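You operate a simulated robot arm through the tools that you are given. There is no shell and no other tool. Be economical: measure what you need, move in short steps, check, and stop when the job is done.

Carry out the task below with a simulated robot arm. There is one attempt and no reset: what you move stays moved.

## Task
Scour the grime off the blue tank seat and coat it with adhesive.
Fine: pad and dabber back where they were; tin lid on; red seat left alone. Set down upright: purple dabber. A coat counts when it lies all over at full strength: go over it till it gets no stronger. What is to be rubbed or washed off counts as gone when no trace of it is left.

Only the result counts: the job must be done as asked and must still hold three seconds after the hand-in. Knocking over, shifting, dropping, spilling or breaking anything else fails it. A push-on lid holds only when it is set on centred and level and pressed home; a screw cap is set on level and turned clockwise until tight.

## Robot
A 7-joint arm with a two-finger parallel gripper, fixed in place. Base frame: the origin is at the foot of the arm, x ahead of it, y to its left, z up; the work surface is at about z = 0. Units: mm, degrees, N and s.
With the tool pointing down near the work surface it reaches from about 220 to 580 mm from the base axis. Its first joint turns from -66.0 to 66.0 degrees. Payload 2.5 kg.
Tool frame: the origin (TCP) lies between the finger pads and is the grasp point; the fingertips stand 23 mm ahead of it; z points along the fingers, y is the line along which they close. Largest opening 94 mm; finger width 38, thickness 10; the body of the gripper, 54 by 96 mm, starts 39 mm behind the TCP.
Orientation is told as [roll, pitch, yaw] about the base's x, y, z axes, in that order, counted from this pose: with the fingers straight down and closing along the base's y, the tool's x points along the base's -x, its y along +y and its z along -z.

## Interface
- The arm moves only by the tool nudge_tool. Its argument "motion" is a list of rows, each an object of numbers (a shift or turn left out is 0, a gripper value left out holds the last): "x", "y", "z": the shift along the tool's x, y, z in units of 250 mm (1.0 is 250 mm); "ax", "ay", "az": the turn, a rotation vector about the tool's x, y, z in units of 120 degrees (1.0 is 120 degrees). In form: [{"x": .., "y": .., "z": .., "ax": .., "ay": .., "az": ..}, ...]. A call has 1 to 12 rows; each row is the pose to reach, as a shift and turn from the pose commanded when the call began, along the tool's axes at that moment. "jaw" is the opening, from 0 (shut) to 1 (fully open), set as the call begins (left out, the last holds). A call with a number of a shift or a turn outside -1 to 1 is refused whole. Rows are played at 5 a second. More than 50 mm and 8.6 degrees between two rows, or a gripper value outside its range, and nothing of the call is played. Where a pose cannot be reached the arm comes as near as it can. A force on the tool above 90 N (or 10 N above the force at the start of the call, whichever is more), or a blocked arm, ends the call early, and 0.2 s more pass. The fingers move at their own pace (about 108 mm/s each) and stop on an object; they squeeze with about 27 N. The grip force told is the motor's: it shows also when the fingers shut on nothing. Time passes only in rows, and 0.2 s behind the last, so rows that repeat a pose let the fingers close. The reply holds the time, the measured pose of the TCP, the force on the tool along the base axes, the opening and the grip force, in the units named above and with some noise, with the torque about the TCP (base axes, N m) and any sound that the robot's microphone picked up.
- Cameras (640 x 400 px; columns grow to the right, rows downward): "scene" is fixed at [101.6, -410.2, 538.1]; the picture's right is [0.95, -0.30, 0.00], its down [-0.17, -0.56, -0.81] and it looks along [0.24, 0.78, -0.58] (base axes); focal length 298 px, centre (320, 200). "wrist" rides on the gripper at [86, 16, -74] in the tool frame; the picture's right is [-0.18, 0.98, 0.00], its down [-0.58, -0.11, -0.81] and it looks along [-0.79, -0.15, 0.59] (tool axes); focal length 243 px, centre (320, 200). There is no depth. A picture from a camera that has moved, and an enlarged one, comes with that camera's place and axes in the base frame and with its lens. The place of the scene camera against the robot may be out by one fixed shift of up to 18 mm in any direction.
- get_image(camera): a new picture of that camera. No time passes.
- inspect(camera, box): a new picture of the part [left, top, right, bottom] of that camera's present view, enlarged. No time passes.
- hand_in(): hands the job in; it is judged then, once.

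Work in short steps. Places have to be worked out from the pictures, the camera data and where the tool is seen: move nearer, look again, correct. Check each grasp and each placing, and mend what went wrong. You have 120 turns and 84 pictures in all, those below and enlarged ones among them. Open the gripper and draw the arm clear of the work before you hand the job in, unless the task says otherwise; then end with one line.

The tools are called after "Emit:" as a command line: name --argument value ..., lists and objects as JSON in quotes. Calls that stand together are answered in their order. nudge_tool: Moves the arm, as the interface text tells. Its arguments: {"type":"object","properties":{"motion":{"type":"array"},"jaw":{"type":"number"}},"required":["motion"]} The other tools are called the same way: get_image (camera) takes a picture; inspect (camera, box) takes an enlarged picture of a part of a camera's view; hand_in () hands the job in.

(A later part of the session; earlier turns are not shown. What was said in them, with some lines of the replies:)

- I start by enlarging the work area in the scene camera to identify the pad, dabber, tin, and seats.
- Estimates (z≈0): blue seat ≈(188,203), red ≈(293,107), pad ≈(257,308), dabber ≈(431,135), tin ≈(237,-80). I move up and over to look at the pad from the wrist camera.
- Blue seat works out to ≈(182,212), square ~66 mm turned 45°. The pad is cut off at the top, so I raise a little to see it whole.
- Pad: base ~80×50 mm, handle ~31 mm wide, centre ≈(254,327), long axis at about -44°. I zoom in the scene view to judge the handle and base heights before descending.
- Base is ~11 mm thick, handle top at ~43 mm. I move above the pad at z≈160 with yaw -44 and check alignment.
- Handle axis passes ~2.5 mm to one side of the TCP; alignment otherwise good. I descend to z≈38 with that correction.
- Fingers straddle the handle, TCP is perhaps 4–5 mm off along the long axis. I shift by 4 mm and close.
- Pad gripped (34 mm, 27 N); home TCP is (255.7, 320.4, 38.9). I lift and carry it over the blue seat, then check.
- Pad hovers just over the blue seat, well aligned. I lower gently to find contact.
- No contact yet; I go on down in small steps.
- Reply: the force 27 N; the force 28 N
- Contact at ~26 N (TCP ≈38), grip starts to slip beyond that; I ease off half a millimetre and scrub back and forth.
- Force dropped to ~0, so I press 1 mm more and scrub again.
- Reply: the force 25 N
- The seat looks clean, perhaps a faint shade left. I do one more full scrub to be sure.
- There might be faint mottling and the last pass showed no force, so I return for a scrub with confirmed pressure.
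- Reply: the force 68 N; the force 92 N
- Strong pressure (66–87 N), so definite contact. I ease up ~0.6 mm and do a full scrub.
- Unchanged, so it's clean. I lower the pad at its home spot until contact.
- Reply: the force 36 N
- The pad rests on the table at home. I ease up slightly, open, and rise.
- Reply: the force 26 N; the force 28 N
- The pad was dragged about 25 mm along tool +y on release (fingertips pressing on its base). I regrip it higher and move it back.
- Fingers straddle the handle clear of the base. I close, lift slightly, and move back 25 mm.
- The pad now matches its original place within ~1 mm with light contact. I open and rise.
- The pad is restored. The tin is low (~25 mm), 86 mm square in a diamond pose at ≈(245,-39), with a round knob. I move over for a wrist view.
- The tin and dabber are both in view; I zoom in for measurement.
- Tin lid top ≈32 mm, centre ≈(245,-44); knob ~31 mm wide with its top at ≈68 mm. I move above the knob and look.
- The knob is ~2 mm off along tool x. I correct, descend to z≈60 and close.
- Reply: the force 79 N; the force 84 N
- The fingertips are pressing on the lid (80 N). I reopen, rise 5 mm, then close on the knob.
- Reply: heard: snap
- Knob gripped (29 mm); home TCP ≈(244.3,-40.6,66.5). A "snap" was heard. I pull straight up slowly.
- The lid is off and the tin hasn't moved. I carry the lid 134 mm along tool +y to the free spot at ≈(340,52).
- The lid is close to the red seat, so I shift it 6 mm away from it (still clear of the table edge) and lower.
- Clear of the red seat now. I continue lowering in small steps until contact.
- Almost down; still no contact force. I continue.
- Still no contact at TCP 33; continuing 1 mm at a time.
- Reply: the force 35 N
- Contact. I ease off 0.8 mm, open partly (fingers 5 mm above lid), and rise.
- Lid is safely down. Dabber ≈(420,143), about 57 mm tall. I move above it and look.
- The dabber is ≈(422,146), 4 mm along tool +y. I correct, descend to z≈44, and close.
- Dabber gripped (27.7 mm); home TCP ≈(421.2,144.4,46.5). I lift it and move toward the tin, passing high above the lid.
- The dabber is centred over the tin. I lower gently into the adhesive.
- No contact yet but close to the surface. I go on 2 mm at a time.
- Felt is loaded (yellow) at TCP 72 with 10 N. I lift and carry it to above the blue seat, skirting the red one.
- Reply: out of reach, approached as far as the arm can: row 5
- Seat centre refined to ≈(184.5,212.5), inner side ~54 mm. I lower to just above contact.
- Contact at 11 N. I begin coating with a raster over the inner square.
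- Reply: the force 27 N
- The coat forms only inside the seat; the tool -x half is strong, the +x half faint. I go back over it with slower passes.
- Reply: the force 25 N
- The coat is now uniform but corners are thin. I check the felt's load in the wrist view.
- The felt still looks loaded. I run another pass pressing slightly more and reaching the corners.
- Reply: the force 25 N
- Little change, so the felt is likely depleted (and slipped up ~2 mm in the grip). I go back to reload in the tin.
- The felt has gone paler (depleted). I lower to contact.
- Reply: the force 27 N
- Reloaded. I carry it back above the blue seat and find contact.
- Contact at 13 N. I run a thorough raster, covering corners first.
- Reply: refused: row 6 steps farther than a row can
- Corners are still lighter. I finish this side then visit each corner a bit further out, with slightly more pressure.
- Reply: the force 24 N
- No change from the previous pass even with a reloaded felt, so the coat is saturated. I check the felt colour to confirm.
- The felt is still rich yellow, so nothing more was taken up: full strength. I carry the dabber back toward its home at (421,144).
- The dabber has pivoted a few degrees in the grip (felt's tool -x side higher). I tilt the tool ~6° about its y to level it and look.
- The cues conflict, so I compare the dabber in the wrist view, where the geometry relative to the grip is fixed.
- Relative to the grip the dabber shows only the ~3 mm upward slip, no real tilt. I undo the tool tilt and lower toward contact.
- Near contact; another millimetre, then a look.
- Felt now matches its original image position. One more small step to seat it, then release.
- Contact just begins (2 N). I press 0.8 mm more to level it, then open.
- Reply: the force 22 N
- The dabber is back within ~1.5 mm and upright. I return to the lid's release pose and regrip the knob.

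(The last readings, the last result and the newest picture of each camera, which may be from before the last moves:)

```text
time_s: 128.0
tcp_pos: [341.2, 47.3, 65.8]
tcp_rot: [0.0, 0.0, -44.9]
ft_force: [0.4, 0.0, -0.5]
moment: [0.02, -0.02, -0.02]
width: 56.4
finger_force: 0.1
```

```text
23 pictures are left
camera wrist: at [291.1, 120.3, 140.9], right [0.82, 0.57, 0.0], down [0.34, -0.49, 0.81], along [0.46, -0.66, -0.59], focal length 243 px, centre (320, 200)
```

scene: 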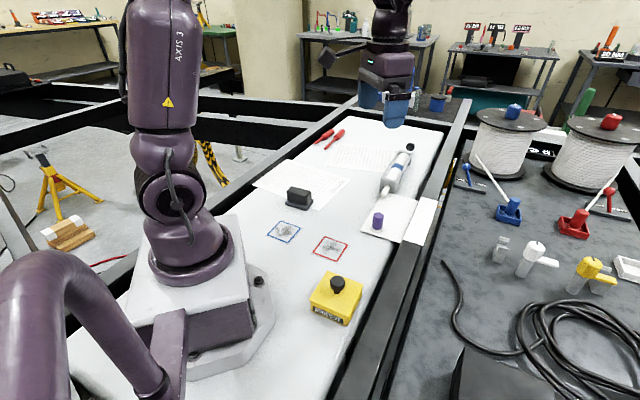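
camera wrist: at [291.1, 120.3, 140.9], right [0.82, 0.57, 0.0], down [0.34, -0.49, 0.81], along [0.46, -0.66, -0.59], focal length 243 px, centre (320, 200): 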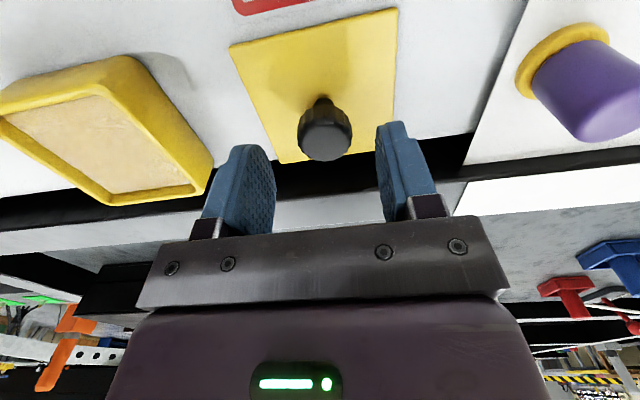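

The knob is ~2 mm along +y. I correct, descend the remaining 34 mm and close.

Emit:
nudge_tool --motion '[{"y": 0.006, "z": 0.06}, {"y": 0.006, "z": 0.11}, {"y": 0.006, "z": 0.133}, {"y": 0.006, "z": 0.133}]'

Emit:
nudge_tool --motion '[{}, {}, {}, {}]' --jaw 0

Emit:
nudge_tool --motion '[{"z": -0.04}, {"z": -0.15}, {"z": -0.3}, {"z": -0.33}, {"z": -0.33}]'

Emit:
inspect --camera "scene" --box '[310, 200, 410, 330]'

```text
time_s: 129.0
tcp_pos: [343.2, 51.2, 32.5]
tcp_rot: [0.0, -0.1, -44.9]
ft_force: [0.8, 0.1, -0.2]
moment: [0.02, -0.02, 0.02]
width: 56.4
finger_force: 0.1
```

```text
time_s: 130.0
tcp_pos: [343.1, 50.6, 32.7]
tcp_rot: [0.0, 0.0, -45.0]
ft_force: [-0.2, -0.4, 0.5]
moment: [0.0, -0.01, -0.01]
width: 28.7
finger_force: 27.0
```

```text
time_s: 131.2
tcp_pos: [342.2, 51.0, 115.6]
tcp_rot: [0.1, 0.0, -44.8]
ft_force: [-0.5, 0.1, 0.1]
moment: [0.03, -0.01, -0.02]
width: 28.9
finger_force: 26.7
```

```text
3.08 times, centred on (360, 265) of scene
camera zoom: at [101.6, -410.2, 538.1], right [0.95, -0.3, 0.0], down [-0.17, -0.56, -0.81], along [0.24, 0.78, -0.58], focal length 915 px, centre (197, 0)
```

zoom: 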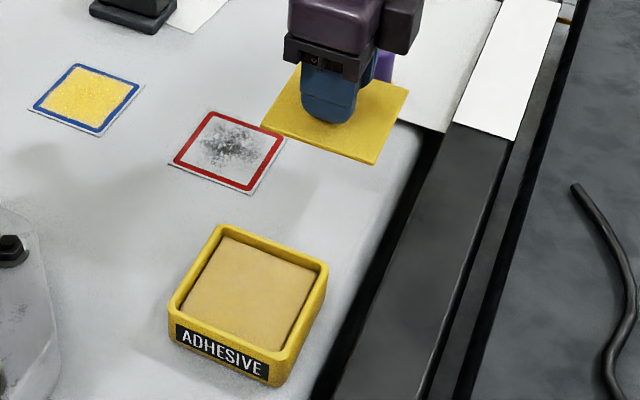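

I move the lid back over the tin to ~18 mm above its seat and check alignment.

Emit:
nudge_tool --motion '[{"x": 0.01, "y": -0.16}, {"x": 0.02, "y": -0.33}, {"x": 0.022, "y": -0.5}, {"x": 0.022, "y": -0.54}, {"x": 0.022, "y": -0.54, "z": 0.08}, {"x": 0.022, "y": -0.54, "z": 0.117}, {"x": 0.022, "y": -0.54, "z": 0.117}]'

Emit:
inspect --camera "scene" --box '[300, 240, 370, 330]'

Emit:
get_image --camera "wrist"

```text
time_s: 132.8
tcp_pos: [244.6, -41.1, 87.0]
tcp_rot: [0.0, 0.0, -44.9]
ft_force: [-0.4, 0.0, -0.2]
moment: [0.0, 0.01, 0.01]
width: 29.1
finger_force: 26.6
```

```text
4.44 times, centred on (335, 285) of scene
camera zoom: at [101.6, -410.2, 538.1], right [0.95, -0.3, 0.0], down [-0.17, -0.56, -0.81], along [0.24, 0.78, -0.58], focal length 1322 px, centre (253, -178)
```

zoom: 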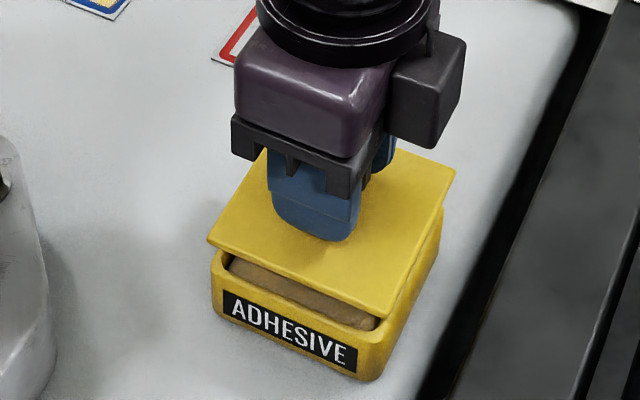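

```text
20 pictures are left
camera wrist: at [194.3, 31.3, 161.0], right [0.82, 0.57, 0.0], down [0.33, -0.49, 0.81], along [0.46, -0.66, -0.59], focal length 243 px, centre (320, 200)
```

wrist: 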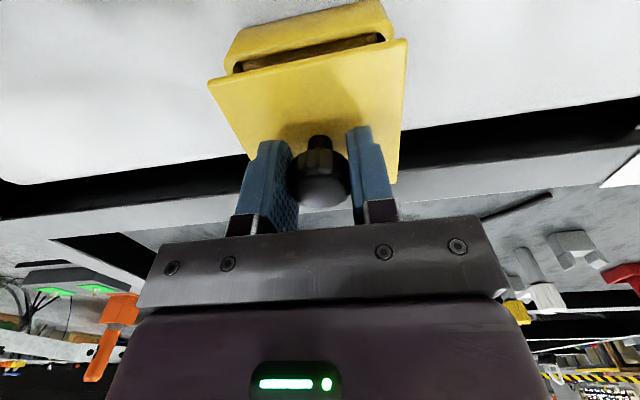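

Alignment matches the removal trajectory within ~1 mm. I lower slowly and press home.

Emit:
nudge_tool --motion '[{"z": 0.03}, {"z": 0.05}, {"z": 0.06}, {"z": 0.066}, {"z": 0.066}]'

Emit:
nudge_tool --motion '[{"z": 0.004}, {"z": 0.008}, {"z": 0.008}]'

Emit:
inspect --camera "scene" --box '[300, 240, 370, 330]'

```text
time_s: 134.0
tcp_pos: [242.6, -40.6, 70.4]
tcp_rot: [0.0, 0.0, -44.9]
ft_force: [0.3, -1.1, -0.8]
moment: [0.05, 0.03, 0.01]
width: 29.0
finger_force: 27.2
```

```text
time_s: 134.8
tcp_pos: [242.4, -40.7, 66.9]
tcp_rot: [0.1, 0.1, -44.9]
ft_force: [-8.4, -1.7, 25.9]
moment: [-0.06, 0.02, -0.01]
width: 28.7
finger_force: 27.8
heard: snap
```

```text
4.44 times, centred on (335, 285) of scene
camera zoom: at [101.6, -410.2, 538.1], right [0.95, -0.3, 0.0], down [-0.17, -0.56, -0.81], along [0.24, 0.78, -0.58], focal length 1322 px, centre (253, -178)
```

zoom: 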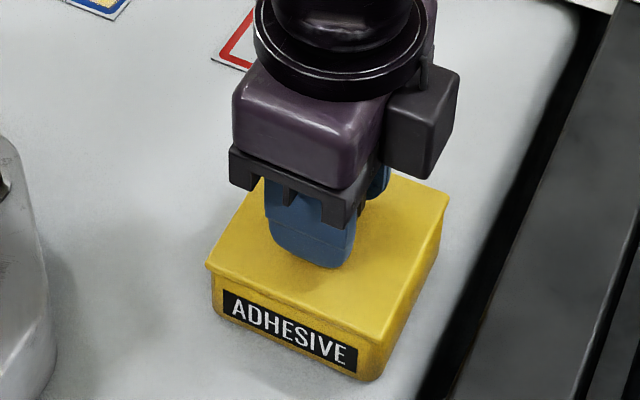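

A snap, and the lid looks as before. I press slightly more to make sure, then ease off and release.

Emit:
nudge_tool --motion '[{"z": 0.003}, {"z": 0.006}, {"z": 0.006}]'

Emit:
nudge_tool --motion '[{"z": -0.006}, {"z": -0.008}]'

Emit:
nudge_tool --motion '[{}, {}, {}]' --jaw 0.6

Emit:
nudge_tool --motion '[{"z": -0.1}, {"z": -0.25}, {"z": -0.42}, {"z": -0.58}, {"z": -0.7}, {"z": -0.7}]'

Emit:
inspect --camera "scene" --box '[300, 260, 370, 330]'

Emit:
get_image --camera "scene"

Emit:
inspect --camera "scene" --box '[262, 218, 302, 246]'

```text
time_s: 135.6
tcp_pos: [243.2, -41.9, 65.4]
tcp_rot: [0.0, 0.1, -44.8]
ft_force: [-12.6, -2.1, 30.4]
moment: [-0.1, 0.19, -0.06]
width: 28.9
finger_force: 27.4
```

```text
time_s: 136.2
tcp_pos: [243.7, -40.9, 65.8]
tcp_rot: [0.0, -0.2, -44.9]
ft_force: [0.0, -0.2, -1.6]
moment: [0.0, -0.01, 0.01]
width: 29.1
finger_force: 27.4
heard: snap
```

```text
time_s: 137.0
tcp_pos: [244.1, -41.0, 67.2]
tcp_rot: [0.0, 0.0, -44.9]
ft_force: [0.3, 0.6, 0.2]
moment: [0.0, 0.0, -0.01]
width: 56.3
finger_force: 0.1
```

```text
time_s: 138.4
tcp_pos: [240.9, -40.7, 241.0]
tcp_rot: [0.0, 0.0, -44.9]
ft_force: [-0.6, 0.8, -0.5]
moment: [-0.01, 0.01, 0.02]
width: 56.5
finger_force: 0.2
```

```text
5.71 times, centred on (335, 295) of scene
camera zoom: at [101.6, -410.2, 538.1], right [0.95, -0.3, 0.0], down [-0.17, -0.56, -0.81], along [0.24, 0.78, -0.58], focal length 1700 px, centre (234, -343)
```

zoom: 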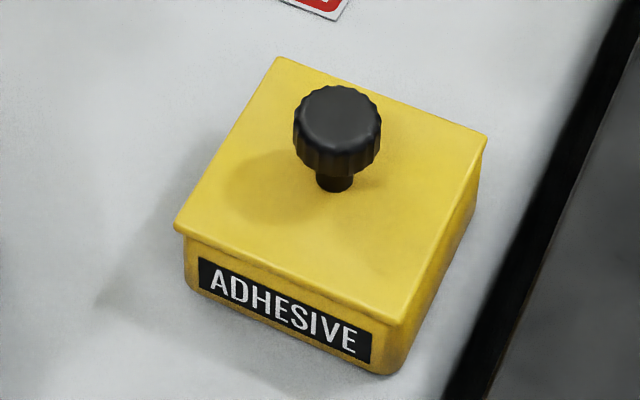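

```text
17 pictures are left
```

scene: 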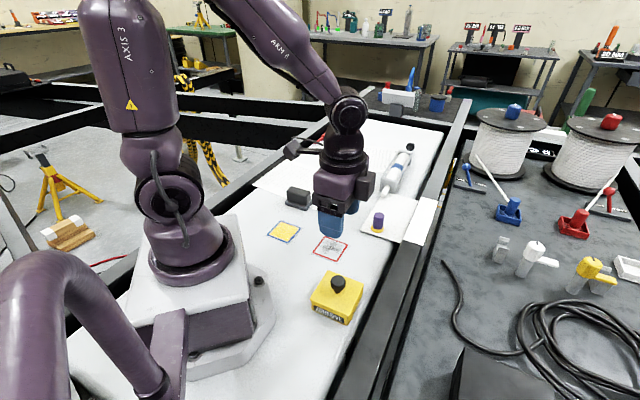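

```text
14.29 times, centred on (282, 232) of scene
camera zoom: at [101.6, -410.2, 538.1], right [0.95, -0.3, 0.0], down [-0.17, -0.56, -0.81], along [0.24, 0.78, -0.58], focal length 4250 px, centre (863, -257)
```

zoom: 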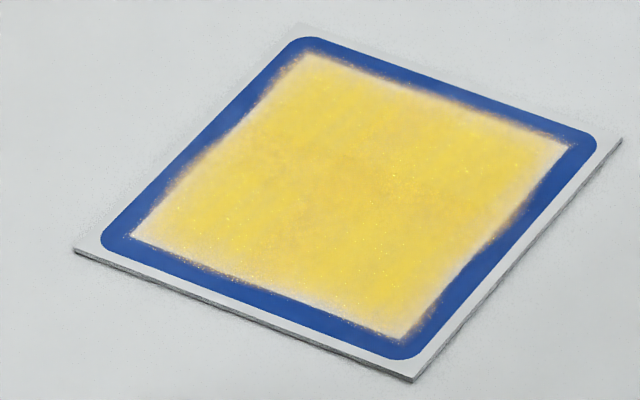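

The last snap came while easing up with the knob gripped, which likely unseated the lid. I'll close the fingers and press the knob down from above, without gripping.

Emit:
nudge_tool --motion '[{"z": 0.0}, {"z": 0.12}, {"z": 0.26}, {"z": 0.4}, {"z": 0.52}, {"z": 0.56}, {"z": 0.56}]' --jaw 0

Emit:
inspect --camera "scene" --box '[300, 240, 370, 330]'

```text
time_s: 140.0
tcp_pos: [242.3, -40.1, 102.2]
tcp_rot: [0.0, 0.0, -44.8]
ft_force: [0.2, -0.6, -1.1]
moment: [-0.02, 0.02, 0.0]
width: 0.0
finger_force: 26.8
```

```text
4.44 times, centred on (335, 285) of scene
camera zoom: at [101.7, -410.2, 538.1], right [0.95, -0.3, 0.0], down [-0.17, -0.56, -0.81], along [0.24, 0.78, -0.58], focal length 1322 px, centre (253, -178)
```

zoom: 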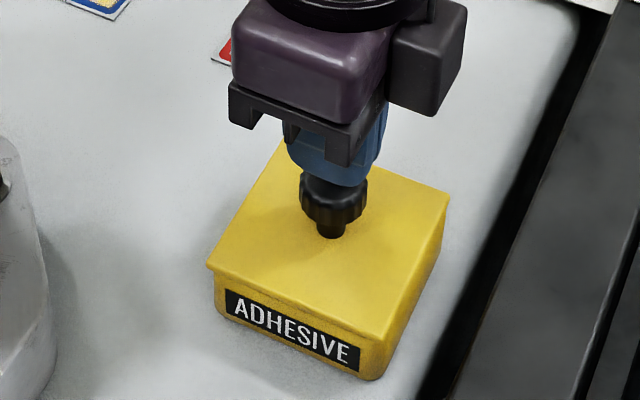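

The closed fingertips are centred over the knob. I press down in small steps, listening for the snap.

Emit:
nudge_tool --motion '[{"z": 0.012}, {"z": 0.02}, {"z": 0.028}, {"z": 0.028}]'

Emit:
nudge_tool --motion '[{"z": 0.006}, {"z": 0.012}, {"z": 0.012}]'

```text
time_s: 141.0
tcp_pos: [244.9, -40.3, 96.0]
tcp_rot: [0.1, 0.0, -44.9]
ft_force: [-1.9, 0.5, 9.3]
moment: [0.01, 0.04, -0.02]
width: 0.0
finger_force: 27.2
```

```text
time_s: 141.6
tcp_pos: [243.1, -40.1, 96.3]
tcp_rot: [0.0, 0.0, -44.9]
ft_force: [-6.6, 0.1, 29.5]
moment: [-0.04, 0.13, 0.0]
width: 0.1
finger_force: 27.0
stopped in row 2: the force on the tool passed its limit at 104 N (the readings are from after the stop); the commanded pose is now the measured one
```

The press reached 104 N without a reported snap. I retreat and examine the lid closely for level and gaps.

Emit:
nudge_tool --motion '[{"z": -0.1}, {"z": -0.28}, {"z": -0.46}, {"z": -0.46}]'

Emit:
inspect --camera "scene" --box '[300, 260, 370, 330]'

Emit:
inspect --camera "scene" --box '[305, 290, 365, 330]'

```text
time_s: 142.6
tcp_pos: [245.5, -39.6, 211.4]
tcp_rot: [0.1, -0.1, -44.8]
ft_force: [0.3, -0.1, 1.0]
moment: [0.0, -0.02, 0.01]
width: 0.0
finger_force: 27.3
heard: snap
```

```text
5.71 times, centred on (335, 295) of scene
camera zoom: at [101.6, -410.2, 538.1], right [0.95, -0.3, 0.0], down [-0.17, -0.56, -0.81], along [0.24, 0.78, -0.58], focal length 1700 px, centre (234, -343)
```

zoom: 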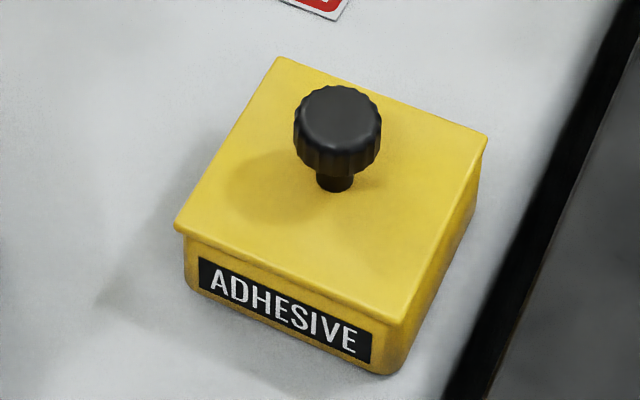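

```text
10.00 times, centred on (335, 310) of scene
camera zoom: at [101.6, -410.2, 538.1], right [0.95, -0.3, 0.0], down [-0.17, -0.56, -0.81], along [0.24, 0.78, -0.58], focal length 2975 px, centre (170, -900)
```

zoom: 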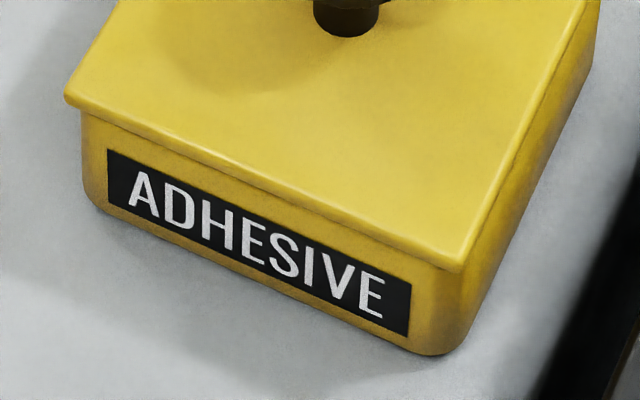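

The snap was reported after pressing with nothing gripped, and the lid sits level and flush. I open the gripper and draw the arm clear, then do a final check.

Emit:
nudge_tool --motion '[{"z": -0.15, "y": 0.1}, {"z": -0.3, "y": 0.2}, {"z": -0.4, "y": 0.3}, {"z": -0.4, "y": 0.3}]' --jaw 1

Emit:
inspect --camera "scene" --box '[250, 150, 430, 330]'

```text
time_s: 143.6
tcp_pos: [297.1, 13.7, 311.5]
tcp_rot: [0.1, 0.0, -44.9]
ft_force: [0.3, 0.6, -0.8]
moment: [-0.01, -0.03, 0.02]
width: 94.0
finger_force: 0.1
```

```text
2.22 times, centred on (340, 240) of scene
camera zoom: at [101.7, -410.2, 538.1], right [0.95, -0.3, 0.0], down [-0.17, -0.56, -0.81], along [0.24, 0.78, -0.58], focal length 661 px, centre (276, 111)
```

zoom: 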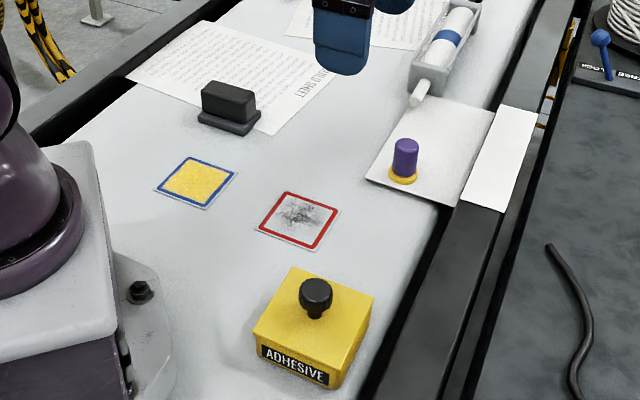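

Everything is in place: blue seat clean and coated, red untouched, pad and dabber home, lid on, arm clear. Handing in.

Emit:
hand_in

```text
The job is handed in.
```

I scoured the blue seat clean and coated it until another pass with a freshly loaded dabber made no visible difference. The pad and the upright dabber are back within about 2 mm of where they were. The tin lid is pressed home, though the tin itself looks to have shifted about 1.5 mm. The red seat is untouched, and the job is handed in.
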